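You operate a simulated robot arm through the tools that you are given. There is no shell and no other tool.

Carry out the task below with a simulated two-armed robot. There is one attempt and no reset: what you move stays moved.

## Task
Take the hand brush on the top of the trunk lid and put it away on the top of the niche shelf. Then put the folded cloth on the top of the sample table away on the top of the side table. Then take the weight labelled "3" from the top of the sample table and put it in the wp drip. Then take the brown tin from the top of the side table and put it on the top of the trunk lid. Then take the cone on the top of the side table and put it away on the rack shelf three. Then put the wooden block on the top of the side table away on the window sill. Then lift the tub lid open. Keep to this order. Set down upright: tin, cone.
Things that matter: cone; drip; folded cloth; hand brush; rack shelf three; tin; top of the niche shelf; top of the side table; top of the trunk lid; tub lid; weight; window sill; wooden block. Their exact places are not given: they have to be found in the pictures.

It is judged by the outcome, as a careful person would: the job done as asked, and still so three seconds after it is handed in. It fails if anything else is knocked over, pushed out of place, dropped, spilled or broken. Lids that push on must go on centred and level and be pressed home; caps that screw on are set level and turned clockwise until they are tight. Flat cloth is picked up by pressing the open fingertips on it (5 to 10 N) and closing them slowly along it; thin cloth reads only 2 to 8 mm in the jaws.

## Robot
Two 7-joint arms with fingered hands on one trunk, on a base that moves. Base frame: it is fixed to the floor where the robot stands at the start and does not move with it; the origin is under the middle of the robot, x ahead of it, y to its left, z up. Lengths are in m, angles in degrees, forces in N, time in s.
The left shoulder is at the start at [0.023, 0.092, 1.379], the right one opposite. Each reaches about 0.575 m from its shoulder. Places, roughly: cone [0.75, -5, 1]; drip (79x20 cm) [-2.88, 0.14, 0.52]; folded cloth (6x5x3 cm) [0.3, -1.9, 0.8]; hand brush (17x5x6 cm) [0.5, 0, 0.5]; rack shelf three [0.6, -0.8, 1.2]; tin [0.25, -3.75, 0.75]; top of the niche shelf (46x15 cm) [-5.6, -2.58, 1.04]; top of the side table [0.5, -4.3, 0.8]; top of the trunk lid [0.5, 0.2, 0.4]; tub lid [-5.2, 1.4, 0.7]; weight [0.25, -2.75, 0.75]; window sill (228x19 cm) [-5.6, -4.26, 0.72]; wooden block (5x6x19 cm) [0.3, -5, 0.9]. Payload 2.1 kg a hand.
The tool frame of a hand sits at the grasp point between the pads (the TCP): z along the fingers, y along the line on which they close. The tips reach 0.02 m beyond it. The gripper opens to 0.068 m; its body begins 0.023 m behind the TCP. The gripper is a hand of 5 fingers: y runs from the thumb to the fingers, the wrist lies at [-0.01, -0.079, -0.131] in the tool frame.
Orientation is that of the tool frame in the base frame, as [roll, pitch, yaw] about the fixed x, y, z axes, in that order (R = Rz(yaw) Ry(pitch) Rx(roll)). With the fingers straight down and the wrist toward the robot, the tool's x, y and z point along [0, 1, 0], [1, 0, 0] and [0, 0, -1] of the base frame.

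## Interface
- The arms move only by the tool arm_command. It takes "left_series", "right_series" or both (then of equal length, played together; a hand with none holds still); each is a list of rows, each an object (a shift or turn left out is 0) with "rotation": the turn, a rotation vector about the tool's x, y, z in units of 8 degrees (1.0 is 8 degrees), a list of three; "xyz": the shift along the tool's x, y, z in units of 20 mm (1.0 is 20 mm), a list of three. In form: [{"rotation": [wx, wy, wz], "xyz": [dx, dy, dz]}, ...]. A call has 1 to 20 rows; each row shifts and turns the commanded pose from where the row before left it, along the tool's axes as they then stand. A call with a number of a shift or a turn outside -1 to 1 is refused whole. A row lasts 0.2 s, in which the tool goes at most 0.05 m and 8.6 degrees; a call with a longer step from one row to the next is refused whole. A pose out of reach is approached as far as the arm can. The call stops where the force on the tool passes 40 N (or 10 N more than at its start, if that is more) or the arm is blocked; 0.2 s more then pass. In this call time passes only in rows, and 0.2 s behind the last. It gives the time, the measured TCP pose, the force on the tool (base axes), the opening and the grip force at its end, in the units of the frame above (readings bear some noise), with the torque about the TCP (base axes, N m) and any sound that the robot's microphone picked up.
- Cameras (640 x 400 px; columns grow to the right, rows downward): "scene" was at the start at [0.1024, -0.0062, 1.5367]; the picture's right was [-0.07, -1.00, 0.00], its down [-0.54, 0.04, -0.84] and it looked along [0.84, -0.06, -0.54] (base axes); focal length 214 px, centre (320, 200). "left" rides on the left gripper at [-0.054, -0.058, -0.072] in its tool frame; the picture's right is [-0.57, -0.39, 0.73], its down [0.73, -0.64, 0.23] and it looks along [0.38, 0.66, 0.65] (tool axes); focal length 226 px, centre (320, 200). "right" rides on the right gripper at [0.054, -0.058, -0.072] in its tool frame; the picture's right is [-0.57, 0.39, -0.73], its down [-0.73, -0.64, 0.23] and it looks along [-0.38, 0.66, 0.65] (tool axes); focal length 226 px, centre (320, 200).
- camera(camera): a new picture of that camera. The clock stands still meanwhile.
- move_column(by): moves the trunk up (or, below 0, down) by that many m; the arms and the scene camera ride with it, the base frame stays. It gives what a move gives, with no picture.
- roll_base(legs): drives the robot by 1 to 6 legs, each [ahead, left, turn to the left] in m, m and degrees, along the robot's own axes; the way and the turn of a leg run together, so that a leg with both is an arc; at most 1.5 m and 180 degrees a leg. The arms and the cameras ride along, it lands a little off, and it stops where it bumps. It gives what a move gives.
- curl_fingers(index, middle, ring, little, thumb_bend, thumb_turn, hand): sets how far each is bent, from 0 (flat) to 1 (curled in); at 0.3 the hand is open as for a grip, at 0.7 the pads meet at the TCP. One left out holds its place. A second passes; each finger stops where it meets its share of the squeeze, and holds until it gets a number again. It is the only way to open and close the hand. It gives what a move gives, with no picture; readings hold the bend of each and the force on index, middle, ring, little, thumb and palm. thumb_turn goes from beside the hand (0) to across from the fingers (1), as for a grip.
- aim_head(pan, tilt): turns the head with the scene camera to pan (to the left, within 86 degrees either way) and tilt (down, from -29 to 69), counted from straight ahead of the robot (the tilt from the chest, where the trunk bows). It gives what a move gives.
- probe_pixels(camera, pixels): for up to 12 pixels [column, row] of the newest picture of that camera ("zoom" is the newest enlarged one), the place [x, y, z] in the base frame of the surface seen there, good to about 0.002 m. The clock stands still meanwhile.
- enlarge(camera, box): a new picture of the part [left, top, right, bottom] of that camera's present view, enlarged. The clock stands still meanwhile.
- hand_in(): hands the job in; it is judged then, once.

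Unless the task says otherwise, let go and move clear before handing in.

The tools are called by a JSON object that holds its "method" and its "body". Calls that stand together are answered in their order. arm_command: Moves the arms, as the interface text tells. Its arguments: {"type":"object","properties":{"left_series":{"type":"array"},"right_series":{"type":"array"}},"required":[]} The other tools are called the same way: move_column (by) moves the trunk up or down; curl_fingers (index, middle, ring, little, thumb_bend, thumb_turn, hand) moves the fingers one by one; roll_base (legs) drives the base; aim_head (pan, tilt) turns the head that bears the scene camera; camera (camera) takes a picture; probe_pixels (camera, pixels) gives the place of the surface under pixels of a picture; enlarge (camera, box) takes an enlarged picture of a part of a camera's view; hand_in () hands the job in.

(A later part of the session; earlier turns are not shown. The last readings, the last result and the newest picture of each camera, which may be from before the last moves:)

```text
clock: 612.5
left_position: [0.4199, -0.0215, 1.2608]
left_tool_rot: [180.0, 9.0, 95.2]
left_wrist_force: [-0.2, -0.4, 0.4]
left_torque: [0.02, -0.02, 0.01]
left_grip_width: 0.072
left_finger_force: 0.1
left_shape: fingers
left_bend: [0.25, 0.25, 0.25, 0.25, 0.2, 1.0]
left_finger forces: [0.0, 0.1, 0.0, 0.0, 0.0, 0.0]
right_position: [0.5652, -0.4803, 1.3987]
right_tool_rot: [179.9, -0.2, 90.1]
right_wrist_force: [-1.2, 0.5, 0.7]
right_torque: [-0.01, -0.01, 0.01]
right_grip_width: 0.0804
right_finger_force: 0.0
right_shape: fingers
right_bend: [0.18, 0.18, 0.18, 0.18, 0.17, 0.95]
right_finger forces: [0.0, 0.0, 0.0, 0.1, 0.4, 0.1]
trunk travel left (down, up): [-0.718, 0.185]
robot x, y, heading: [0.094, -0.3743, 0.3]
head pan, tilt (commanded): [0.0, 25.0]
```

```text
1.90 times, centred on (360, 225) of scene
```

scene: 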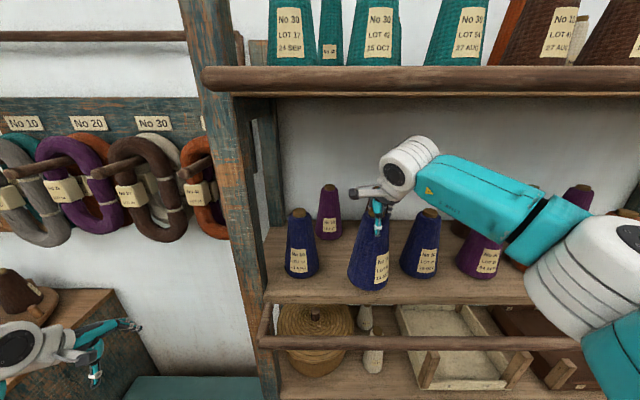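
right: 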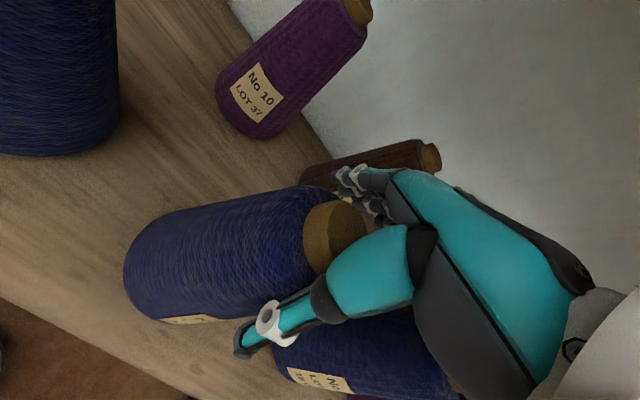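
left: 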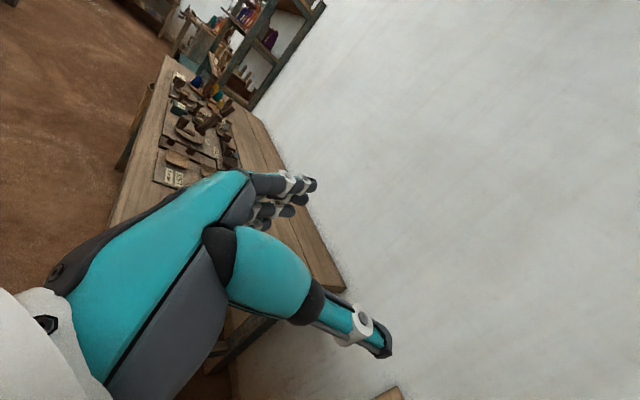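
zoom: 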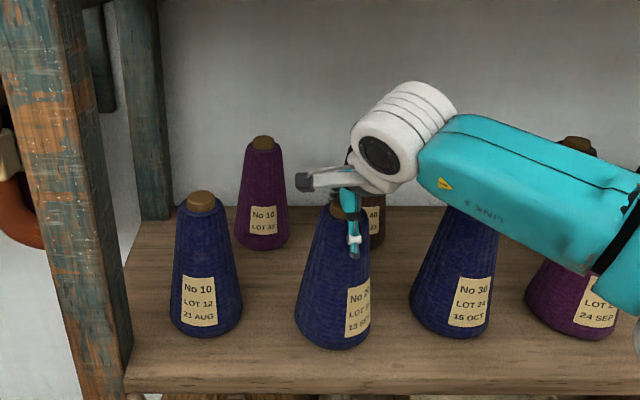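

The cone stands in the slot. Open fully, raise 4 cm, then back out.

{"method": "curl_fingers", "body": {"hand": "right", "index": 0.06, "middle": 0.06, "ring": 0.06, "little": 0.06, "thumb_bend": 0.04}}

{"method": "arm_command", "body": {"right_series": [{"xyz": [0, 0, -0.3]}, {"xyz": [0, 0, -0.5]}, {"xyz": [0, 0, -0.6]}, {"xyz": [0, 0, -0.6]}, {"xyz": [0, 0, -0.2]}]}}

{"method": "camera", "body": {"camera": "right"}}

{"method": "enlarge", "body": {"camera": "scene", "box": [240, 60, 480, 330]}}

```text
clock: 613.5
left_position: [0.4208, -0.0214, 1.2597]
left_tool_rot: [179.9, 9.1, 95.2]
left_wrist_force: [0.4, 0.8, 0.0]
left_torque: [-0.01, 0.0, -0.02]
left_grip_width: 0.072
left_finger_force: 0.0
left_shape: fingers
left_bend: [0.25, 0.25, 0.25, 0.25, 0.2, 1.0]
left_finger forces: [0.0, 0.0, 0.1, 0.0, 0.0, 0.1]
right_position: [0.5646, -0.4804, 1.3994]
right_tool_rot: [179.9, -0.2, 90.1]
right_wrist_force: [0.2, 0.2, 0.5]
right_torque: [0.02, 0.02, 0.04]
right_grip_width: 0.0955
right_finger_force: 0.0
right_shape: fingers
right_bend: [0.06, 0.06, 0.06, 0.06, 0.05, 0.96]
right_finger forces: [0.0, 0.0, 0.0, 0.1, 0.1, 0.0]
trunk travel left (down, up): [-0.718, 0.185]
robot x, y, heading: [0.0933, -0.3736, -0.0]
head pan, tilt (commanded): [0.0, 25.0]
```

```text
clock: 614.7
left_position: [0.4208, -0.021, 1.2603]
left_tool_rot: [180.0, 9.0, 95.2]
left_wrist_force: [0.4, -0.4, 0.9]
left_torque: [0.02, 0.02, 0.0]
left_grip_width: 0.0722
left_finger_force: 0.0
left_shape: fingers
left_bend: [0.25, 0.25, 0.25, 0.25, 0.2, 1.0]
left_finger forces: [0.1, 0.0, 0.0, 0.0, 0.0, 0.0]
right_position: [0.5644, -0.4818, 1.4419]
right_tool_rot: [180.0, -0.2, 90.1]
right_wrist_force: [0.6, -1.0, 0.1]
right_torque: [0.0, -0.03, 0.02]
right_grip_width: 0.0951
right_finger_force: 0.2
right_shape: fingers
right_bend: [0.06, 0.06, 0.06, 0.06, 0.04, 0.96]
right_finger forces: [0.0, 0.0, 0.0, 0.1, 0.1, 0.1]
trunk travel left (down, up): [-0.718, 0.185]
robot x, y, heading: [0.0917, -0.3706, -0.0]
head pan, tilt (commanded): [0.0, 25.0]
```

```text
taken
```

right: 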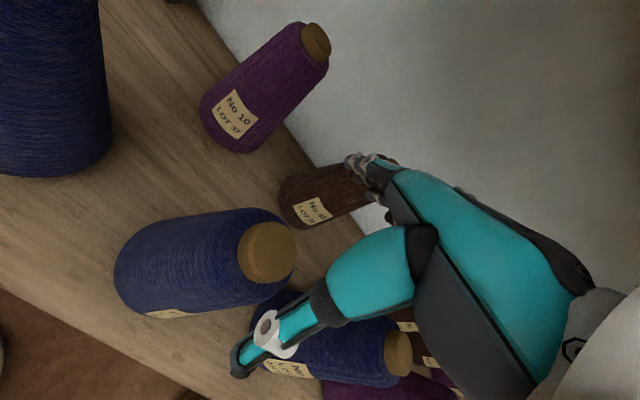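

```text
1.48 times, centred on (360, 195) of scene
```

zoom: 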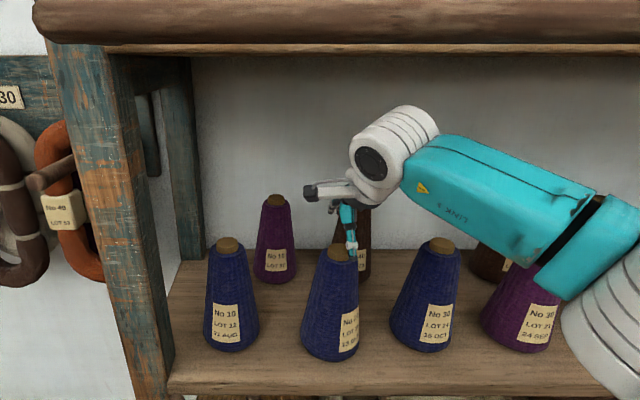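

Cone upright on shelf three. Raise 1 cm more and back out 0.4 m.

{"method": "arm_command", "body": {"right_series": [{"xyz": [0, 0, -0.4]}]}}

{"method": "roll_base", "body": {"legs": [[-0.42, 0, 0]]}}

{"method": "camera", "body": {"camera": "scene"}}

```text
clock: 615.1
left_position: [0.4194, -0.0215, 1.2612]
left_tool_rot: [-179.9, 9.0, 95.2]
left_wrist_force: [0.4, -1.0, 0.4]
left_torque: [0.06, -0.01, -0.03]
left_grip_width: 0.072
left_finger_force: 0.1
left_shape: fingers
left_bend: [0.25, 0.25, 0.25, 0.25, 0.2, 1.0]
left_finger forces: [0.0, 0.0, 0.1, 0.1, 0.0, 0.1]
right_position: [0.5644, -0.4822, 1.4519]
right_tool_rot: [180.0, -0.3, 90.1]
right_wrist_force: [-0.6, 0.1, -0.2]
right_torque: [0.0, -0.01, 0.03]
right_grip_width: 0.0949
right_finger_force: 0.0
right_shape: fingers
right_bend: [0.06, 0.06, 0.06, 0.06, 0.04, 0.96]
right_finger forces: [0.1, 0.1, 0.1, 0.1, 0.1, 0.0]
trunk travel left (down, up): [-0.718, 0.185]
robot x, y, heading: [0.0938, -0.3712, 0.3]
head pan, tilt (commanded): [0.0, 25.0]
```

```text
clock: 617.6
left_position: [0.0007, -0.023, 1.2615]
left_tool_rot: [179.9, 9.0, 95.1]
left_wrist_force: [0.7, 0.0, -0.2]
left_torque: [-0.01, -0.05, 0.02]
left_grip_width: 0.0722
left_finger_force: 0.0
left_shape: fingers
left_bend: [0.25, 0.25, 0.25, 0.25, 0.2, 1.0]
left_finger forces: [0.0, 0.0, 0.0, 0.1, 0.0, 0.1]
right_position: [0.147, -0.4826, 1.4504]
right_tool_rot: [-180.0, -0.3, 90.2]
right_wrist_force: [-0.3, -0.6, 0.2]
right_torque: [0.0, 0.0, 0.03]
right_grip_width: 0.0954
right_finger_force: 0.0
right_shape: fingers
right_bend: [0.06, 0.06, 0.06, 0.06, 0.04, 0.96]
right_finger forces: [0.0, 0.0, 0.0, 0.0, 0.0, 0.0]
trunk travel left (down, up): [-0.718, 0.185]
robot x, y, heading: [-0.3235, -0.3742, 0.1]
head pan, tilt (commanded): [0.0, 25.0]
```

```text
taken
```

scene: 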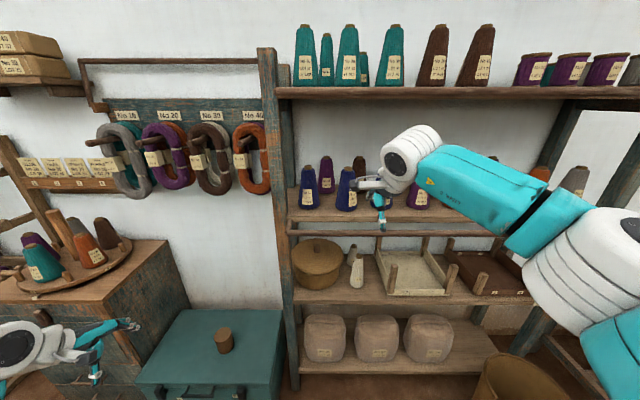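

The cone is in place. Next the wooden block: lower the trunk 0.3 m and drive south to the side table's south end.

{"method": "move_column", "body": {"by": -0.3}}

{"method": "roll_base", "body": {"legs": [[-0.1, 0, -90], [1.4, 0, 0], [1.4, -0.05, 0], [1.4, 0, 0], [0.15, 0, 90]]}}

{"method": "aim_head", "body": {"pan": 0, "tilt": 40}}

{"method": "camera", "body": {"camera": "scene"}}

```text
clock: 620.6
left_position: [0.0017, -0.0222, 0.961]
left_tool_rot: [180.0, 9.2, 95.3]
left_wrist_force: [0.2, -0.3, -1.0]
left_torque: [0.0, -0.02, 0.0]
left_grip_width: 0.0724
left_finger_force: 0.0
left_shape: fingers
left_bend: [0.25, 0.25, 0.25, 0.25, 0.2, 1.0]
left_finger forces: [0.0, 0.0, 0.0, 0.0, 0.1, 0.0]
right_position: [0.1466, -0.4827, 1.1509]
right_tool_rot: [-180.0, -0.3, 90.1]
right_wrist_force: [0.2, 0.4, -0.5]
right_torque: [0.01, 0.01, 0.03]
right_grip_width: 0.0954
right_finger_force: 0.0
right_shape: fingers
right_bend: [0.06, 0.06, 0.06, 0.06, 0.04, 0.96]
right_finger forces: [0.0, 0.0, 0.0, 0.1, 0.1, 0.0]
trunk travel left (down, up): [-0.418, 0.485]
robot x, y, heading: [-0.3236, -0.3751, 0.7]
head pan, tilt (commanded): [0.0, 25.0]
```

```text
clock: 648.3
left_position: [0.0483, -4.232, 0.9609]
left_tool_rot: [-179.9, 9.0, 96.1]
left_wrist_force: [0.1, -0.3, 0.4]
left_torque: [0.0, -0.03, 0.03]
left_grip_width: 0.0723
left_finger_force: 0.1
left_shape: fingers
left_bend: [0.25, 0.25, 0.25, 0.25, 0.2, 1.0]
left_finger forces: [0.0, 0.0, 0.0, 0.0, 0.1, 0.0]
right_position: [0.1995, -4.6887, 1.1505]
right_tool_rot: [-180.0, -0.3, 90.9]
right_wrist_force: [0.5, -0.4, 0.2]
right_torque: [-0.01, 0.04, 0.02]
right_grip_width: 0.0956
right_finger_force: 0.1
right_shape: fingers
right_bend: [0.06, 0.06, 0.06, 0.06, 0.04, 0.96]
right_finger forces: [0.1, 0.0, 0.0, 0.0, 0.0, 0.1]
trunk travel left (down, up): [-0.418, 0.485]
robot x, y, heading: [-0.2757, -4.588, 1.0]
head pan, tilt (commanded): [0.0, 25.0]
```

```text
clock: 649.1
left_position: [0.0486, -4.2312, 0.9623]
left_tool_rot: [180.0, 9.0, 96.0]
left_wrist_force: [-0.1, -0.4, 0.6]
left_torque: [0.04, 0.0, 0.02]
left_grip_width: 0.0722
left_finger_force: 0.0
left_shape: fingers
left_bend: [0.25, 0.25, 0.25, 0.25, 0.2, 1.0]
left_finger forces: [0.1, 0.0, 0.0, 0.0, 0.0, 0.1]
right_position: [0.2002, -4.6901, 1.1517]
right_tool_rot: [-180.0, -0.2, 90.9]
right_wrist_force: [-0.4, 0.3, 0.1]
right_torque: [0.0, -0.03, 0.0]
right_grip_width: 0.0956
right_finger_force: 0.2
right_shape: fingers
right_bend: [0.06, 0.06, 0.06, 0.06, 0.04, 0.96]
right_finger forces: [0.0, 0.0, 0.0, 0.0, 0.1, 0.0]
trunk travel left (down, up): [-0.418, 0.485]
robot x, y, heading: [-0.2711, -4.5851, 1.1]
head pan, tilt (commanded): [0.0, 40.0]
```

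```text
taken
```

scene: 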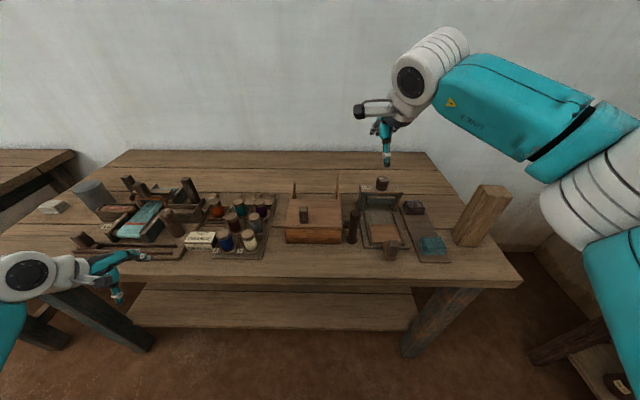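

The block is at (482,215). I'll shift right 0.3 m so that the right hand lines up with it.

{"method": "roll_base", "body": {"legs": [[-0.03, -0.3, -1.0]]}}

{"method": "aim_head", "body": {"pan": -10, "tilt": 45}}

{"method": "camera", "body": {"camera": "scene"}}

{"method": "enlarge", "body": {"camera": "scene", "box": [300, 130, 460, 270]}}

```text
clock: 651.1
left_position: [0.0271, -4.5345, 0.9616]
left_tool_rot: [179.9, 8.9, 95.0]
left_wrist_force: [1.0, 0.4, 0.2]
left_torque: [0.0, 0.01, -0.01]
left_grip_width: 0.0722
left_finger_force: 0.0
left_shape: fingers
left_bend: [0.25, 0.25, 0.25, 0.25, 0.2, 1.0]
left_finger forces: [0.1, 0.0, 0.0, 0.0, 0.0, 0.0]
right_position: [0.171, -4.9955, 1.1517]
right_tool_rot: [179.9, -0.2, 89.9]
right_wrist_force: [0.5, -0.3, -0.6]
right_torque: [0.01, 0.01, 0.02]
right_grip_width: 0.0954
right_finger_force: 0.1
right_shape: fingers
right_bend: [0.06, 0.06, 0.06, 0.06, 0.04, 0.96]
right_finger forces: [0.0, 0.0, 0.1, 0.0, 0.0, 0.0]
trunk travel left (down, up): [-0.418, 0.485]
robot x, y, heading: [-0.2979, -4.882, -0.3]
head pan, tilt (commanded): [0.0, 40.0]
```

```text
clock: 651.9
left_position: [0.0282, -4.5345, 0.9614]
left_tool_rot: [-180.0, 9.0, 95.0]
left_wrist_force: [0.6, -0.2, 0.0]
left_torque: [0.02, 0.01, 0.01]
left_grip_width: 0.0725
left_finger_force: 0.0
left_shape: fingers
left_bend: [0.25, 0.25, 0.25, 0.25, 0.2, 1.0]
left_finger forces: [0.0, 0.0, 0.0, 0.0, 0.1, 0.1]
right_position: [0.1717, -4.995, 1.1509]
right_tool_rot: [179.9, -0.2, 89.8]
right_wrist_force: [-0.3, -0.5, -0.3]
right_torque: [-0.01, -0.04, 0.01]
right_grip_width: 0.0952
right_finger_force: 0.0
right_shape: fingers
right_bend: [0.06, 0.06, 0.06, 0.06, 0.04, 0.96]
right_finger forces: [0.0, 0.0, 0.0, 0.0, 0.0, 0.0]
trunk travel left (down, up): [-0.418, 0.485]
robot x, y, heading: [-0.2994, -4.8847, 0.1]
head pan, tilt (commanded): [-10.0, 45.0]
```

```text
taken
```

scene: 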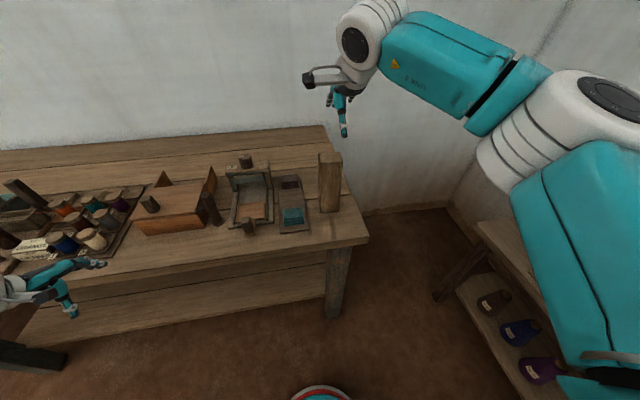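

```text
2.86 times, centred on (380, 200) of scene
```

zoom: 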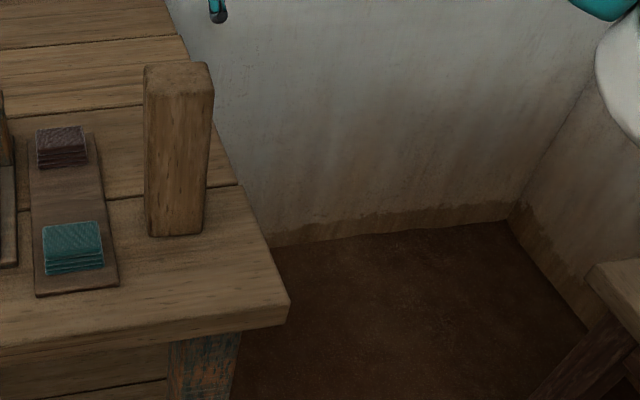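

The block stands at zoom (178,150). I'll probe its top face corners and sides.

{"method": "probe_pixels", "body": {"camera": "zoom", "pixels": [[150, 70], [200, 66], [206, 90], [150, 93], [178, 80], [148, 225], [202, 225], [178, 228], [155, 180], [207, 150], [180, 150], [178, 66]]}}

```text
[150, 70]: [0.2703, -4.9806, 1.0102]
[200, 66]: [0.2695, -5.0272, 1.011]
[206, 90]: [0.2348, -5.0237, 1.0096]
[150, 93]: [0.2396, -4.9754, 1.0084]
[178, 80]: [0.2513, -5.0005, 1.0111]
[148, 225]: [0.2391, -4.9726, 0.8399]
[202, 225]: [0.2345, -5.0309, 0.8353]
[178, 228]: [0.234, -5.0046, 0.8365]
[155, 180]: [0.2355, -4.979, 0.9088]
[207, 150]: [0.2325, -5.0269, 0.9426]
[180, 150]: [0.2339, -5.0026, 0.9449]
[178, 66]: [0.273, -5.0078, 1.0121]
```

The block is 5 cm (x) × 6 cm (y), centred at about (0.2595,-5.0015), top z 1.011. Move the base forward 0.08 m, set the opening and position over it.

{"method": "roll_base", "body": {"legs": [[0.08, 0, 0]]}}

{"method": "curl_fingers", "body": {"hand": "right", "index": 0.22, "middle": 0.22, "ring": 0.22, "little": 0.22, "thumb_bend": 0.2}}

{"method": "camera", "body": {"camera": "right"}}

```text
clock: 652.9
left_position: [0.1075, -4.5353, 0.9612]
left_tool_rot: [180.0, 8.9, 95.0]
left_wrist_force: [0.1, -0.2, -0.4]
left_torque: [0.01, 0.03, -0.02]
left_grip_width: 0.072
left_finger_force: 0.2
left_shape: fingers
left_bend: [0.25, 0.25, 0.25, 0.25, 0.2, 1.0]
left_finger forces: [0.0, 0.0, 0.0, 0.0, 0.1, 0.1]
right_position: [0.2511, -4.9945, 1.1505]
right_tool_rot: [180.0, -0.2, 89.9]
right_wrist_force: [0.2, 0.2, -0.6]
right_torque: [0.02, 0.02, -0.02]
right_grip_width: 0.0952
right_finger_force: 0.1
right_shape: fingers
right_bend: [0.06, 0.06, 0.06, 0.06, 0.04, 0.96]
right_finger forces: [0.1, 0.0, 0.0, 0.1, 0.1, 0.0]
trunk travel left (down, up): [-0.418, 0.485]
robot x, y, heading: [-0.2217, -4.8819, -0.0]
head pan, tilt (commanded): [-10.0, 45.0]
```

```text
clock: 653.9
left_position: [0.1084, -4.5343, 0.9614]
left_tool_rot: [180.0, 9.0, 95.0]
left_wrist_force: [-0.6, -0.8, 0.9]
left_torque: [-0.03, -0.01, -0.04]
left_grip_width: 0.0723
left_finger_force: 0.2
left_shape: fingers
left_bend: [0.25, 0.25, 0.25, 0.25, 0.2, 1.0]
left_finger forces: [0.1, 0.0, 0.1, 0.0, 0.0, 0.0]
right_position: [0.2514, -4.9948, 1.1516]
right_tool_rot: [-180.0, -0.2, 89.8]
right_wrist_force: [-0.3, 1.0, -0.1]
right_torque: [-0.01, 0.03, -0.04]
right_grip_width: 0.0756
right_finger_force: 0.0
right_shape: fingers
right_bend: [0.22, 0.22, 0.22, 0.22, 0.2, 0.96]
right_finger forces: [0.0, 0.1, 0.0, 0.0, 0.0, 0.0]
trunk travel left (down, up): [-0.418, 0.485]
robot x, y, heading: [-0.2189, -4.885, -0.1]
head pan, tilt (commanded): [-10.0, 45.0]
```

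```text
taken
```

right: 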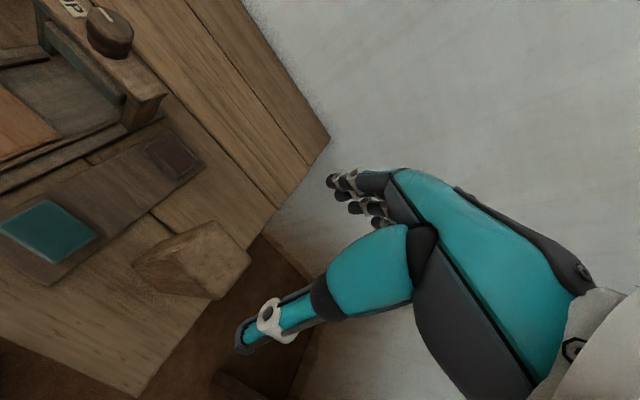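

Align slightly (4°) and descend around the block's top.

{"method": "arm_command", "body": {"right_series": [{"rotation": [0, 0, 0.5], "xyz": [-0.05, 0.42, 0.5]}, {"xyz": [0, 0, 1]}, {"xyz": [0, 0, 1]}, {"xyz": [0, 0, 1]}, {"xyz": [0, 0, 1]}, {"xyz": [0, 0, 1]}]}}

{"method": "camera", "body": {"camera": "right"}}

{"method": "enlarge", "body": {"camera": "scene", "box": [260, 100, 420, 250]}}

```text
clock: 655.3
left_position: [0.1074, -4.5334, 0.9616]
left_tool_rot: [-180.0, 9.1, 95.0]
left_wrist_force: [0.4, -0.1, 0.0]
left_torque: [0.0, -0.01, -0.02]
left_grip_width: 0.0721
left_finger_force: 0.0
left_shape: fingers
left_bend: [0.25, 0.25, 0.25, 0.25, 0.2, 1.0]
left_finger forces: [0.0, 0.0, 0.0, 0.0, 0.0, 0.1]
right_position: [0.2598, -4.9954, 1.0401]
right_tool_rot: [180.0, -0.3, 85.9]
right_wrist_force: [-0.1, -0.8, 0.3]
right_torque: [0.02, -0.02, -0.02]
right_grip_width: 0.0761
right_finger_force: 0.0
right_shape: fingers
right_bend: [0.22, 0.22, 0.22, 0.22, 0.2, 0.96]
right_finger forces: [0.1, 0.1, 0.0, 0.0, 0.1, 0.0]
trunk travel left (down, up): [-0.418, 0.485]
robot x, y, heading: [-0.2212, -4.8848, -0.2]
head pan, tilt (commanded): [-10.0, 45.0]
```

```text
taken
```

right: 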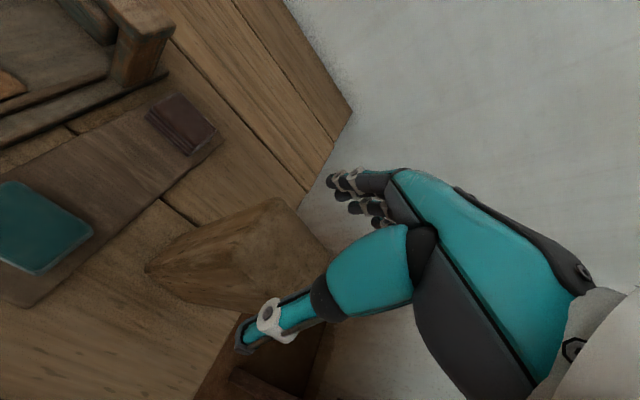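

```text
2.67 times, centred on (340, 175) of scene
```

zoom: 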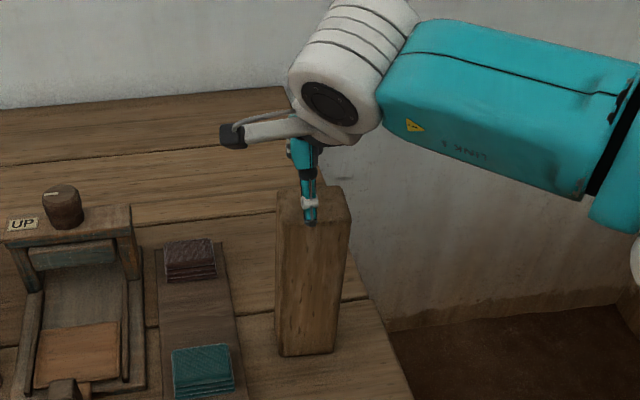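

Continue down in small steps.

{"method": "arm_command", "body": {"right_series": [{"xyz": [0, 0, 0.5]}, {"xyz": [0, 0, 0.5]}, {"xyz": [0, 0, 0.5]}, {"xyz": [0, 0, 0.5]}, {"xyz": [0, 0, 0.4]}]}}

{"method": "camera", "body": {"camera": "right"}}

{"method": "enlarge", "body": {"camera": "scene", "box": [260, 100, 420, 250]}}

```text
clock: 656.5
left_position: [0.1074, -4.5347, 0.9612]
left_tool_rot: [-179.9, 9.0, 95.1]
left_wrist_force: [0.5, 0.6, -0.7]
left_torque: [0.01, 0.04, -0.01]
left_grip_width: 0.0722
left_finger_force: 0.0
left_shape: fingers
left_bend: [0.25, 0.25, 0.25, 0.25, 0.2, 1.0]
left_finger forces: [0.1, 0.1, 0.0, 0.0, 0.0, 0.0]
right_position: [0.2596, -4.995, 0.9932]
right_tool_rot: [-179.9, -0.3, 85.8]
right_wrist_force: [-0.2, -0.2, 0.5]
right_torque: [0.0, -0.01, 0.01]
right_grip_width: 0.0759
right_finger_force: 0.1
right_shape: fingers
right_bend: [0.22, 0.22, 0.22, 0.22, 0.2, 0.96]
right_finger forces: [0.1, 0.1, 0.1, 0.1, 0.1, 0.0]
trunk travel left (down, up): [-0.418, 0.485]
robot x, y, heading: [-0.2208, -4.8839, 0.1]
head pan, tilt (commanded): [-10.0, 45.0]
```

```text
taken
```

right: 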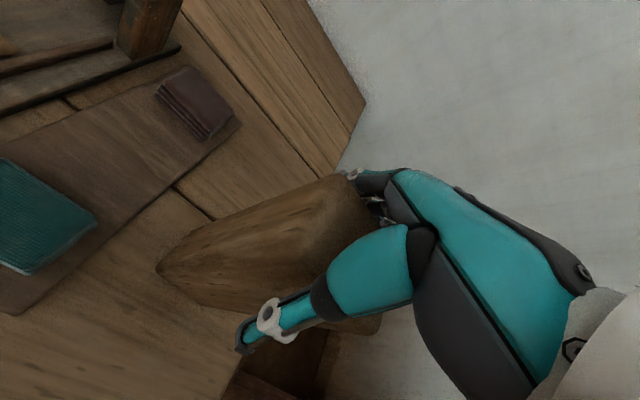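

```text
2.67 times, centred on (340, 175) of scene
```

zoom: 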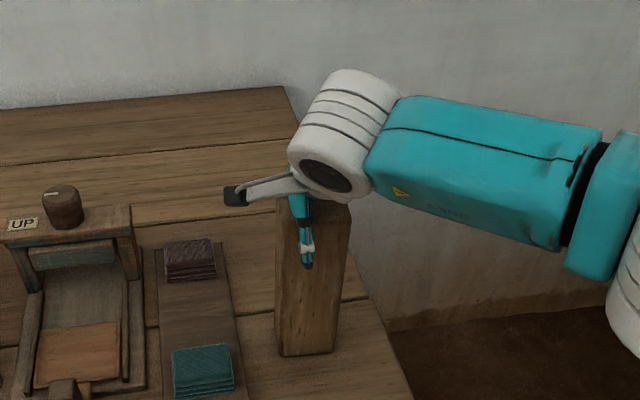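

Well centred with no contact. Close on the block.

{"method": "curl_fingers", "body": {"hand": "right", "index": 0.42, "middle": 0.42, "ring": 0.42, "little": 0.42, "thumb_bend": 0.42}}

{"method": "curl_fingers", "body": {"hand": "right", "index": 0.58, "middle": 0.6, "ring": 0.6, "little": 0.6, "thumb_bend": 0.6}}

{"method": "camera", "body": {"camera": "right"}}

```text
clock: 657.5
left_position: [0.1076, -4.5339, 0.9614]
left_tool_rot: [-180.0, 9.1, 95.0]
left_wrist_force: [-0.2, 0.1, 0.3]
left_torque: [0.02, -0.02, -0.04]
left_grip_width: 0.0722
left_finger_force: 0.1
left_shape: fingers
left_bend: [0.25, 0.25, 0.25, 0.25, 0.2, 1.0]
left_finger forces: [0.0, 0.1, 0.0, 0.1, 0.0, 0.1]
right_position: [0.2597, -4.9943, 0.9933]
right_tool_rot: [-179.9, -0.4, 85.9]
right_wrist_force: [1.0, -1.5, 4.9]
right_torque: [-0.06, -0.06, -0.01]
right_grip_width: 0.0583
right_finger_force: 12.4
right_shape: fingers
right_bend: [0.32, 0.42, 0.42, 0.41, 0.38, 0.94]
right_finger forces: [9.5, 0.0, 0.1, 4.3, 10.7, 0.1]
trunk travel left (down, up): [-0.418, 0.485]
robot x, y, heading: [-0.22, -4.8865, -0.1]
head pan, tilt (commanded): [-10.0, 45.0]
```

```text
clock: 658.5
left_position: [0.1064, -4.5336, 0.9608]
left_tool_rot: [-179.9, 9.0, 95.0]
left_wrist_force: [-0.1, -0.3, 0.0]
left_torque: [0.02, 0.02, 0.01]
left_grip_width: 0.0724
left_finger_force: 0.0
left_shape: fingers
left_bend: [0.25, 0.25, 0.25, 0.25, 0.2, 1.0]
left_finger forces: [0.0, 0.0, 0.0, 0.0, 0.1, 0.0]
right_position: [0.2591, -4.9945, 0.9947]
right_tool_rot: [-180.0, -0.1, 85.8]
right_wrist_force: [2.9, 0.0, 7.8]
right_torque: [-0.12, -0.41, 0.02]
right_grip_width: 0.0492
right_finger_force: 30.0
right_shape: fingers
right_bend: [0.38, 0.5, 0.51, 0.56, 0.49, 0.9]
right_finger forces: [17.8, 4.6, 3.8, 6.3, 28.5, 0.0]
trunk travel left (down, up): [-0.418, 0.485]
robot x, y, heading: [-0.2228, -4.8852, 0.0]
head pan, tilt (commanded): [-10.0, 45.0]
```

```text
taken
```

right: 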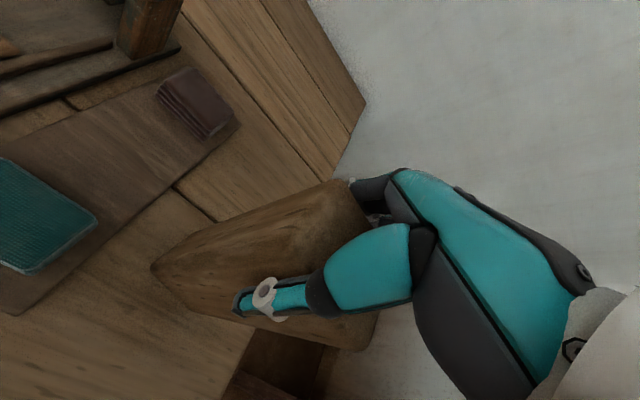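

Firm grip (28 N). Lift 4 cm and check.

{"method": "arm_command", "body": {"right_series": [{"xyz": [0, 0, -0.2]}, {"xyz": [0, 0, -0.4]}, {"xyz": [0, 0, -0.6]}, {"xyz": [0, 0, -0.8]}]}}

{"method": "enlarge", "body": {"camera": "scene", "box": [260, 80, 440, 260]}}

```text
clock: 659.5
left_position: [0.1073, -4.5348, 0.9603]
left_tool_rot: [180.0, 9.1, 95.0]
left_wrist_force: [0.5, -0.6, 0.1]
left_torque: [0.01, -0.01, 0.01]
left_grip_width: 0.0722
left_finger_force: 0.0
left_shape: fingers
left_bend: [0.25, 0.25, 0.25, 0.25, 0.2, 1.0]
left_finger forces: [0.1, 0.0, 0.0, 0.0, 0.1, 0.1]
right_position: [0.2595, -4.996, 1.0329]
right_tool_rot: [-179.8, -0.2, 85.9]
right_wrist_force: [-0.1, -0.2, -2.0]
right_torque: [0.01, -0.02, -0.02]
right_grip_width: 0.0481
right_finger_force: 28.5
right_shape: fingers
right_bend: [0.39, 0.52, 0.53, 0.56, 0.5, 0.9]
right_finger forces: [14.8, 3.7, 3.1, 5.8, 28.5, 0.1]
trunk travel left (down, up): [-0.418, 0.485]
robot x, y, heading: [-0.219, -4.8859, -0.0]
head pan, tilt (commanded): [-10.0, 45.0]
```

```text
2.22 times, centred on (350, 170) of scene
```

zoom: 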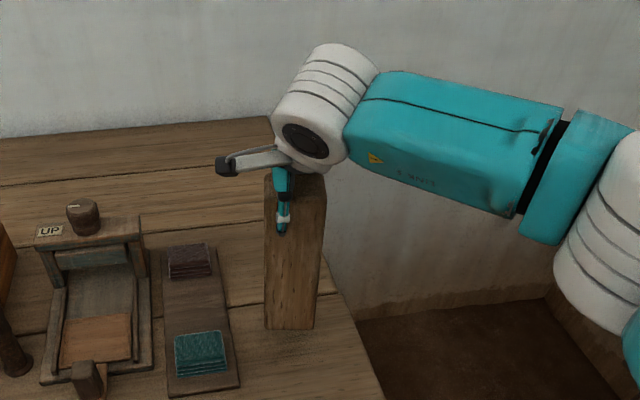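

The block is held. Back away, and turn to face west to see whether a southern route exists.

{"method": "roll_base", "body": {"legs": [[-0.4, 0, 0]]}}

{"method": "move_column", "body": {"by": 0.1}}

{"method": "roll_base", "body": {"legs": [[0, 0, 170]]}}

{"method": "aim_head", "body": {"pan": 0, "tilt": 22}}

{"method": "camera", "body": {"camera": "scene"}}

```text
clock: 662.0
left_position: [-0.2936, -4.5333, 0.9619]
left_tool_rot: [-180.0, 9.0, 95.1]
left_wrist_force: [-0.2, 0.0, -0.6]
left_torque: [0.04, -0.02, -0.02]
left_grip_width: 0.0725
left_finger_force: 0.1
left_shape: fingers
left_bend: [0.25, 0.25, 0.25, 0.25, 0.2, 1.0]
left_finger forces: [0.0, 0.1, 0.0, 0.0, 0.0, 0.0]
right_position: [-0.1415, -4.9941, 1.0322]
right_tool_rot: [-179.9, -0.2, 85.9]
right_wrist_force: [0.2, -0.2, -2.5]
right_torque: [0.02, -0.02, 0.0]
right_grip_width: 0.0483
right_finger_force: 28.0
right_shape: fingers
right_bend: [0.39, 0.52, 0.53, 0.56, 0.5, 0.9]
right_finger forces: [14.6, 3.6, 3.1, 5.7, 28.5, 0.0]
trunk travel left (down, up): [-0.418, 0.485]
robot x, y, heading: [-0.6265, -4.8821, -0.1]
head pan, tilt (commanded): [-10.0, 45.0]
```

```text
clock: 663.4
left_position: [-0.2925, -4.5348, 1.0613]
left_tool_rot: [-179.9, 9.0, 95.2]
left_wrist_force: [0.4, -0.3, -1.2]
left_torque: [0.03, 0.01, 0.03]
left_grip_width: 0.0722
left_finger_force: 0.1
left_shape: fingers
left_bend: [0.25, 0.25, 0.25, 0.25, 0.2, 1.0]
left_finger forces: [0.0, 0.0, 0.0, 0.1, 0.1, 0.0]
right_position: [-0.1411, -4.9952, 1.132]
right_tool_rot: [-179.9, -0.2, 85.9]
right_wrist_force: [-0.4, 0.2, -3.4]
right_torque: [0.01, -0.02, -0.01]
right_grip_width: 0.048
right_finger_force: 27.7
right_shape: fingers
right_bend: [0.39, 0.52, 0.53, 0.56, 0.5, 0.9]
right_finger forces: [14.6, 3.7, 3.1, 5.7, 28.3, 0.0]
trunk travel left (down, up): [-0.518, 0.385]
robot x, y, heading: [-0.6198, -4.8836, -0.2]
head pan, tilt (commanded): [-10.0, 45.0]
```

```text
clock: 670.7
left_position: [-1.0046, -5.1728, 1.0611]
left_tool_rot: [-180.0, 9.0, -94.7]
left_wrist_force: [0.4, 0.5, -0.6]
left_torque: [-0.04, -0.02, 0.0]
left_grip_width: 0.0722
left_finger_force: 0.1
left_shape: fingers
left_bend: [0.25, 0.25, 0.25, 0.25, 0.2, 1.0]
left_finger forces: [0.0, 0.1, 0.0, 0.0, 0.1, 0.1]
right_position: [-1.0757, -4.6924, 1.1333]
right_tool_rot: [180.0, -0.1, -103.9]
right_wrist_force: [-0.2, 0.6, -2.8]
right_torque: [-0.04, 0.02, 0.01]
right_grip_width: 0.0465
right_finger_force: 25.3
right_shape: fingers
right_bend: [0.41, 0.53, 0.53, 0.56, 0.51, 0.9]
right_finger forces: [13.3, 3.6, 2.9, 4.9, 25.3, 0.0]
trunk travel left (down, up): [-0.518, 0.385]
robot x, y, heading: [-0.62, -4.8874, 170.5]
head pan, tilt (commanded): [-10.0, 45.0]
```

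```text
clock: 671.6
left_position: [-1.0044, -5.1725, 1.0602]
left_tool_rot: [179.9, 9.0, -94.7]
left_wrist_force: [0.2, 0.2, -1.0]
left_torque: [0.02, 0.02, -0.01]
left_grip_width: 0.0721
left_finger_force: 0.0
left_shape: fingers
left_bend: [0.25, 0.25, 0.25, 0.25, 0.2, 1.0]
left_finger forces: [0.0, 0.0, 0.1, 0.0, 0.0, 0.1]
right_position: [-1.0749, -4.6926, 1.1329]
right_tool_rot: [180.0, -0.3, -103.9]
right_wrist_force: [0.3, 0.7, -3.1]
right_torque: [0.0, 0.03, 0.01]
right_grip_width: 0.0468
right_finger_force: 24.9
right_shape: fingers
right_bend: [0.41, 0.53, 0.53, 0.56, 0.51, 0.9]
right_finger forces: [13.3, 3.4, 2.8, 4.9, 25.3, 0.0]
trunk travel left (down, up): [-0.518, 0.385]
robot x, y, heading: [-0.6215, -4.8827, 170.2]
head pan, tilt (commanded): [0.0, 22.0]
```

```text
taken
```

scene: 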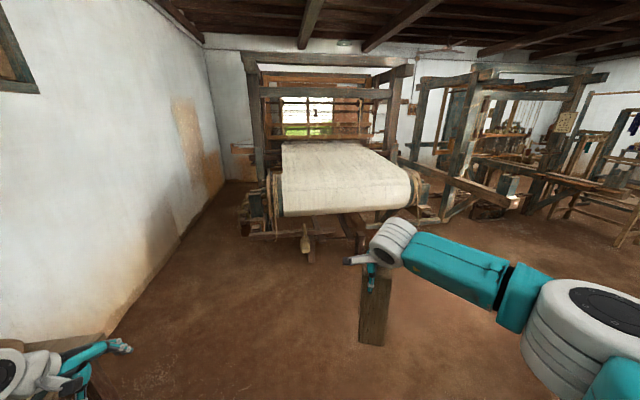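

There appears to be a corridor along the south wall left of the loom (around 215,205). I'll probe its width.

{"method": "probe_pixels", "body": {"camera": "scene", "pixels": [[180, 245], [130, 300], [246, 232], [240, 205], [265, 215], [228, 185], [215, 200], [205, 212], [240, 152], [280, 200], [255, 180], [220, 180]]}}

{"method": "enlarge", "body": {"camera": "scene", "box": [140, 100, 340, 270]}}

```text
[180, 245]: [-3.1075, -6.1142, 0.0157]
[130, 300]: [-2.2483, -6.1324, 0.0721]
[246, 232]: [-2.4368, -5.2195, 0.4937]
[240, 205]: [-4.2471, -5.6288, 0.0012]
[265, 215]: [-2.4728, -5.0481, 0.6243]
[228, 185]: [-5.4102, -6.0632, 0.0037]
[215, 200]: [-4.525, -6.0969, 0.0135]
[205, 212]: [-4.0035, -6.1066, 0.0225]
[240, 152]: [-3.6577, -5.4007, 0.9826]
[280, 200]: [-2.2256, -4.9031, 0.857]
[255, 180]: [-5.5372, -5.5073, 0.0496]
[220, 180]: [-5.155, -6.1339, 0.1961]
```

```text
2.35 times, centred on (240, 185) of scene
```

zoom: 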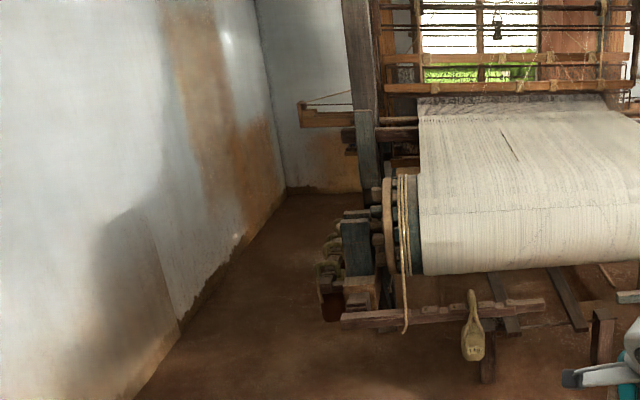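

The corridor by the south wall (y from about -5.45 to -6.13) looks passable. First tuck the left hand inwards so it doesn't touch the wall.

{"method": "arm_command", "body": {"left_series": [{"xyz": [-1, 0.2, -0.3]}, {"xyz": [-1, 0.2, -0.3]}, {"xyz": [-1, 0.2, -0.3]}, {"xyz": [-1, 0.2, -0.3]}, {"xyz": [-1, 0.2, -0.3]}, {"xyz": [-1, 0.2, -0.3]}, {"xyz": [-1, 0.2, -0.3]}, {"xyz": [-1, 0.2, -0.3]}, {"xyz": [-1, 0.2, -0.3]}, {"xyz": [-1, 0.2, -0.3]}, {"xyz": [-1, 0.2, -0.3]}]}}

{"method": "aim_head", "body": {"pan": 60, "tilt": 40}}

{"method": "camera", "body": {"camera": "scene"}}

```text
clock: 674.0
left_position: [-1.032, -4.9626, 1.1604]
left_tool_rot: [-180.0, 9.0, -94.7]
left_wrist_force: [0.6, 0.5, -0.3]
left_torque: [0.0, 0.01, 0.02]
left_grip_width: 0.0724
left_finger_force: 0.0
left_shape: fingers
left_bend: [0.25, 0.25, 0.25, 0.25, 0.2, 1.0]
left_finger forces: [0.0, 0.1, 0.0, 0.0, 0.1, 0.0]
right_position: [-1.0758, -4.6942, 1.1333]
right_tool_rot: [-179.9, -0.3, -104.0]
right_wrist_force: [0.4, 0.4, -3.6]
right_torque: [-0.04, 0.02, -0.01]
right_grip_width: 0.0468
right_finger_force: 24.5
right_shape: fingers
right_bend: [0.41, 0.53, 0.53, 0.56, 0.51, 0.9]
right_finger forces: [13.4, 3.3, 2.8, 4.9, 25.3, 0.0]
trunk travel left (down, up): [-0.518, 0.385]
robot x, y, heading: [-0.622, -4.8837, 170.2]
head pan, tilt (commanded): [0.0, 22.0]
```

```text
clock: 675.3
left_position: [-1.0324, -4.9623, 1.1599]
left_tool_rot: [180.0, 9.0, -94.7]
left_wrist_force: [0.2, 0.1, -1.3]
left_torque: [-0.01, -0.03, 0.03]
left_grip_width: 0.0722
left_finger_force: 0.0
left_shape: fingers
left_bend: [0.25, 0.25, 0.25, 0.25, 0.2, 1.0]
left_finger forces: [0.0, 0.1, 0.0, 0.1, 0.1, 0.0]
right_position: [-1.076, -4.6918, 1.1322]
right_tool_rot: [179.9, -0.2, -103.9]
right_wrist_force: [-0.5, 0.3, -2.7]
right_torque: [-0.05, 0.01, 0.0]
right_grip_width: 0.0465
right_finger_force: 25.0
right_shape: fingers
right_bend: [0.41, 0.53, 0.53, 0.56, 0.51, 0.9]
right_finger forces: [13.2, 3.3, 2.8, 4.8, 25.3, 0.0]
trunk travel left (down, up): [-0.518, 0.385]
robot x, y, heading: [-0.6209, -4.8836, 170.3]
head pan, tilt (commanded): [60.0, 40.0]
```

```text
taken
```

scene: 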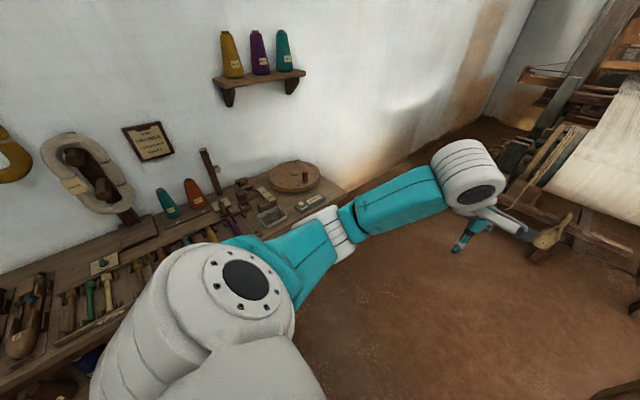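

I'll probe the bench's west end and wall shelf to plan the turn into the corridor.

{"method": "probe_pixels", "body": {"camera": "scene", "pixels": [[345, 195], [318, 170], [260, 82], [300, 75], [555, 95], [520, 140], [510, 115], [545, 75], [540, 255], [570, 215], [500, 200], [480, 130]]}}

```text
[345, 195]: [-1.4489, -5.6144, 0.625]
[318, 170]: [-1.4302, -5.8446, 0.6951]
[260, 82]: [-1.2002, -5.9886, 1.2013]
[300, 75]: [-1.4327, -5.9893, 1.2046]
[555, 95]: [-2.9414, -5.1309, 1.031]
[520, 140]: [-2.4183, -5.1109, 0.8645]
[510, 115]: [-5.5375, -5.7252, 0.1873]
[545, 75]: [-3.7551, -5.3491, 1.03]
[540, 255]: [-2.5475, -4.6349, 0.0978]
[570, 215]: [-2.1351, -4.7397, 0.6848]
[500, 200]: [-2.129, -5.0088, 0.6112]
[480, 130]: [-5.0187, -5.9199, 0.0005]
```

I'll align west, raise the trunk 0.1 m, go to x≈-1.73, and then sidestep south to y≈-5.78.

{"method": "move_column", "body": {"by": 0.1}}

{"method": "roll_base", "body": {"legs": [[0, 0, 9.7], [1.11, 0, 0]]}}

{"method": "aim_head", "body": {"pan": 20, "tilt": 40}}

{"method": "camera", "body": {"camera": "scene"}}

```text
clock: 676.6
left_position: [-1.0304, -4.9631, 1.2598]
left_tool_rot: [-180.0, 8.9, -94.5]
left_wrist_force: [0.5, 0.1, -0.3]
left_torque: [0.04, -0.02, 0.0]
left_grip_width: 0.0721
left_finger_force: 0.0
left_shape: fingers
left_bend: [0.25, 0.25, 0.25, 0.25, 0.2, 1.0]
left_finger forces: [0.0, 0.1, 0.0, 0.0, 0.1, 0.0]
right_position: [-1.0751, -4.6925, 1.2331]
right_tool_rot: [-179.9, -0.2, -103.8]
right_wrist_force: [0.7, -0.3, -3.2]
right_torque: [-0.01, 0.03, 0.02]
right_grip_width: 0.0465
right_finger_force: 24.3
right_shape: fingers
right_bend: [0.41, 0.53, 0.53, 0.56, 0.51, 0.9]
right_finger forces: [13.3, 3.4, 2.8, 5.0, 25.1, 0.0]
trunk travel left (down, up): [-0.618, 0.285]
robot x, y, heading: [-0.6237, -4.8812, 170.2]
head pan, tilt (commanded): [60.0, 40.0]
```

```text
clock: 683.0
left_position: [-2.126, -5.0346, 1.2605]
left_tool_rot: [180.0, 9.0, -84.9]
left_wrist_force: [0.2, -0.3, 0.2]
left_torque: [-0.01, 0.01, -0.01]
left_grip_width: 0.0722
left_finger_force: 0.1
left_shape: fingers
left_bend: [0.25, 0.25, 0.25, 0.25, 0.2, 1.0]
left_finger forces: [0.1, 0.1, 0.0, 0.1, 0.1, 0.0]
right_position: [-2.2162, -4.775, 1.2331]
right_tool_rot: [-179.8, -0.2, -94.1]
right_wrist_force: [-0.4, -0.6, -2.4]
right_torque: [-0.04, 0.0, 0.03]
right_grip_width: 0.0465
right_finger_force: 25.0
right_shape: fingers
right_bend: [0.41, 0.53, 0.54, 0.56, 0.51, 0.9]
right_finger forces: [13.1, 3.4, 2.7, 4.9, 25.1, 0.1]
trunk travel left (down, up): [-0.618, 0.285]
robot x, y, heading: [-1.7345, -4.8849, -179.7]
head pan, tilt (commanded): [60.0, 40.0]
```

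```text
clock: 684.1
left_position: [-2.1247, -5.0351, 1.261]
left_tool_rot: [-180.0, 9.0, -84.9]
left_wrist_force: [0.5, 0.6, -0.2]
left_torque: [0.01, -0.03, 0.0]
left_grip_width: 0.0722
left_finger_force: 0.1
left_shape: fingers
left_bend: [0.25, 0.25, 0.25, 0.25, 0.2, 1.0]
left_finger forces: [0.1, 0.0, 0.0, 0.1, 0.0, 0.0]
right_position: [-2.2141, -4.7763, 1.2334]
right_tool_rot: [-179.9, -0.2, -94.2]
right_wrist_force: [0.7, 0.5, -2.9]
right_torque: [-0.04, 0.06, 0.02]
right_grip_width: 0.0465
right_finger_force: 24.8
right_shape: fingers
right_bend: [0.41, 0.53, 0.54, 0.56, 0.51, 0.9]
right_finger forces: [13.2, 3.3, 2.7, 5.0, 25.1, 0.1]
trunk travel left (down, up): [-0.618, 0.285]
robot x, y, heading: [-1.738, -4.8869, -180.0]
head pan, tilt (commanded): [20.0, 40.0]
```

```text
taken
```

scene: 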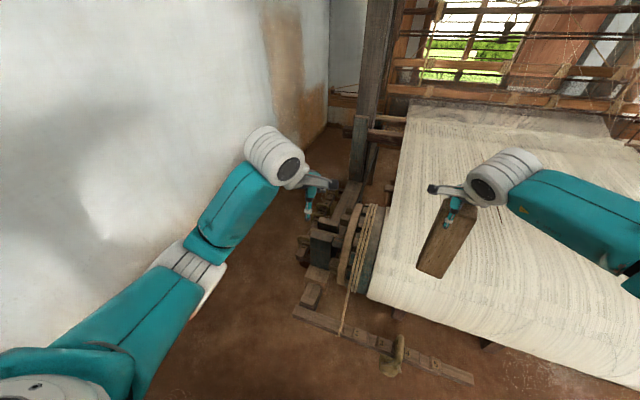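

I'll probe the loom's low parts nearest to my path.

{"method": "probe_pixels", "body": {"camera": "scene", "pixels": [[298, 312], [305, 250], [300, 235], [395, 360], [470, 380], [340, 95], [350, 200], [260, 240], [230, 260], [355, 140]]}}

```text
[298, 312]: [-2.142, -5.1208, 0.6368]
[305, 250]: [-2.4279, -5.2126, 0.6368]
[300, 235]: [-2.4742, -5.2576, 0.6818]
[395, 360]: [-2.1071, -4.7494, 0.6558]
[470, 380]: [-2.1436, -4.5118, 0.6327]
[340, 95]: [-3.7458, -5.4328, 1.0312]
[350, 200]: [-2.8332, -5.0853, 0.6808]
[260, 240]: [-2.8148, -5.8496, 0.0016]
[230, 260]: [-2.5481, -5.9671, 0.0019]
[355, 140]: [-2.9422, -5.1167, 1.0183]
```

Path is clear; sidestep south to y≈-5.78.

{"method": "roll_base", "body": {"legs": [[0, 0.45, 0], [0, 0.44, 0]]}}

{"method": "aim_head", "body": {"pan": 0, "tilt": 30}}

{"method": "camera", "body": {"camera": "scene"}}

```text
clock: 689.1
left_position: [-2.1261, -5.9213, 1.2596]
left_tool_rot: [-180.0, 9.0, -85.1]
left_wrist_force: [-0.3, 0.4, -0.2]
left_torque: [0.0, 0.03, 0.0]
left_grip_width: 0.0721
left_finger_force: 0.0
left_shape: fingers
left_bend: [0.25, 0.25, 0.25, 0.25, 0.2, 1.0]
left_finger forces: [0.0, 0.0, 0.0, 0.0, 0.0, 0.0]
right_position: [-2.2154, -5.6616, 1.2334]
right_tool_rot: [-179.9, -0.2, -94.4]
right_wrist_force: [0.2, -2.0, -2.2]
right_torque: [-0.02, 0.03, -0.03]
right_grip_width: 0.0465
right_finger_force: 24.1
right_shape: fingers
right_bend: [0.41, 0.53, 0.54, 0.56, 0.51, 0.9]
right_finger forces: [13.3, 3.2, 2.7, 4.9, 25.0, 0.0]
trunk travel left (down, up): [-0.618, 0.285]
robot x, y, heading: [-1.7332, -5.7728, 180.0]
head pan, tilt (commanded): [20.0, 40.0]
```

```text
clock: 689.9
left_position: [-2.128, -5.9205, 1.2593]
left_tool_rot: [180.0, 9.0, -85.2]
left_wrist_force: [0.0, 0.6, 0.0]
left_torque: [0.01, -0.01, -0.02]
left_grip_width: 0.0721
left_finger_force: 0.1
left_shape: fingers
left_bend: [0.25, 0.25, 0.25, 0.25, 0.2, 1.0]
left_finger forces: [0.1, 0.0, 0.0, 0.1, 0.1, 0.0]
right_position: [-2.2156, -5.661, 1.2329]
right_tool_rot: [-179.9, -0.2, -94.3]
right_wrist_force: [0.1, 0.1, -2.9]
right_torque: [-0.05, 0.04, 0.03]
right_grip_width: 0.0466
right_finger_force: 24.9
right_shape: fingers
right_bend: [0.41, 0.53, 0.54, 0.56, 0.51, 0.9]
right_finger forces: [13.2, 3.3, 2.7, 4.9, 25.1, 0.0]
trunk travel left (down, up): [-0.618, 0.285]
robot x, y, heading: [-1.7331, -5.7745, 180.0]
head pan, tilt (commanded): [0.0, 30.0]
```

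```text
taken
```

scene: 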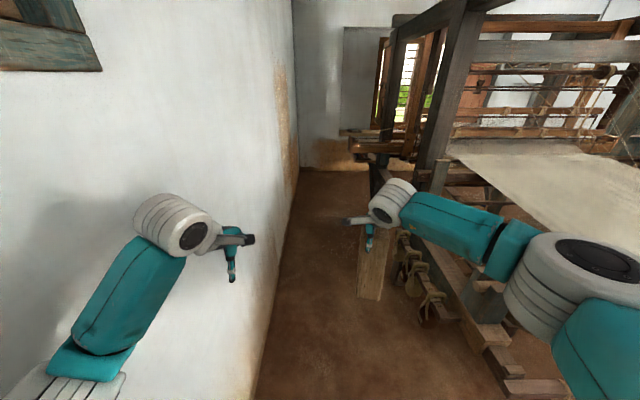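

I'll check the left elbow's distance to the wall before driving on.

{"method": "probe_pixels", "body": {"camera": "scene", "pixels": [[60, 365], [90, 385], [45, 395], [100, 320], [365, 140], [350, 130], [300, 175], [345, 170], [410, 295], [425, 320]]}}

{"method": "aim_head", "body": {"pan": 70, "tilt": 45}}

{"method": "camera", "body": {"camera": "scene"}}

```text
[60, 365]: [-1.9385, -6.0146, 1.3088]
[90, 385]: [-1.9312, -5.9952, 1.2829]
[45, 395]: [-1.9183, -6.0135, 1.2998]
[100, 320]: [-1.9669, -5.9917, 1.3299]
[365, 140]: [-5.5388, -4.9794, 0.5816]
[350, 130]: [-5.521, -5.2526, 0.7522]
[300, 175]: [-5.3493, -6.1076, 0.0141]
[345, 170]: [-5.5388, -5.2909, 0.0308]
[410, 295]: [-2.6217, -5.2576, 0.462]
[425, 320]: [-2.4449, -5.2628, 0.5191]
```

```text
clock: 691.3
left_position: [-2.1274, -5.9213, 1.2601]
left_tool_rot: [180.0, 9.1, -85.2]
left_wrist_force: [0.2, -0.6, 0.3]
left_torque: [-0.02, -0.03, -0.01]
left_grip_width: 0.0723
left_finger_force: 0.2
left_shape: fingers
left_bend: [0.25, 0.25, 0.25, 0.25, 0.2, 1.0]
left_finger forces: [0.0, 0.0, 0.0, 0.0, 0.0, 0.0]
right_position: [-2.2164, -5.6601, 1.2326]
right_tool_rot: [-179.8, -0.2, -94.5]
right_wrist_force: [0.1, -0.2, -2.8]
right_torque: [-0.06, 0.02, -0.04]
right_grip_width: 0.0465
right_finger_force: 24.4
right_shape: fingers
right_bend: [0.41, 0.53, 0.54, 0.56, 0.51, 0.9]
right_finger forces: [13.2, 3.3, 2.7, 4.8, 25.1, 0.1]
trunk travel left (down, up): [-0.618, 0.285]
robot x, y, heading: [-1.7343, -5.7786, 179.9]
head pan, tilt (commanded): [70.0, 45.0]
```

```text
taken
```

scene: 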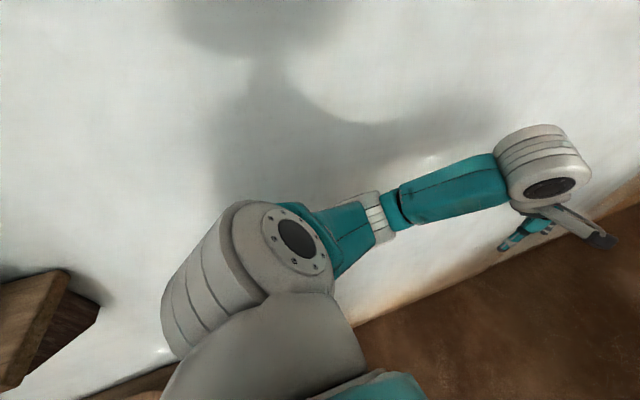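

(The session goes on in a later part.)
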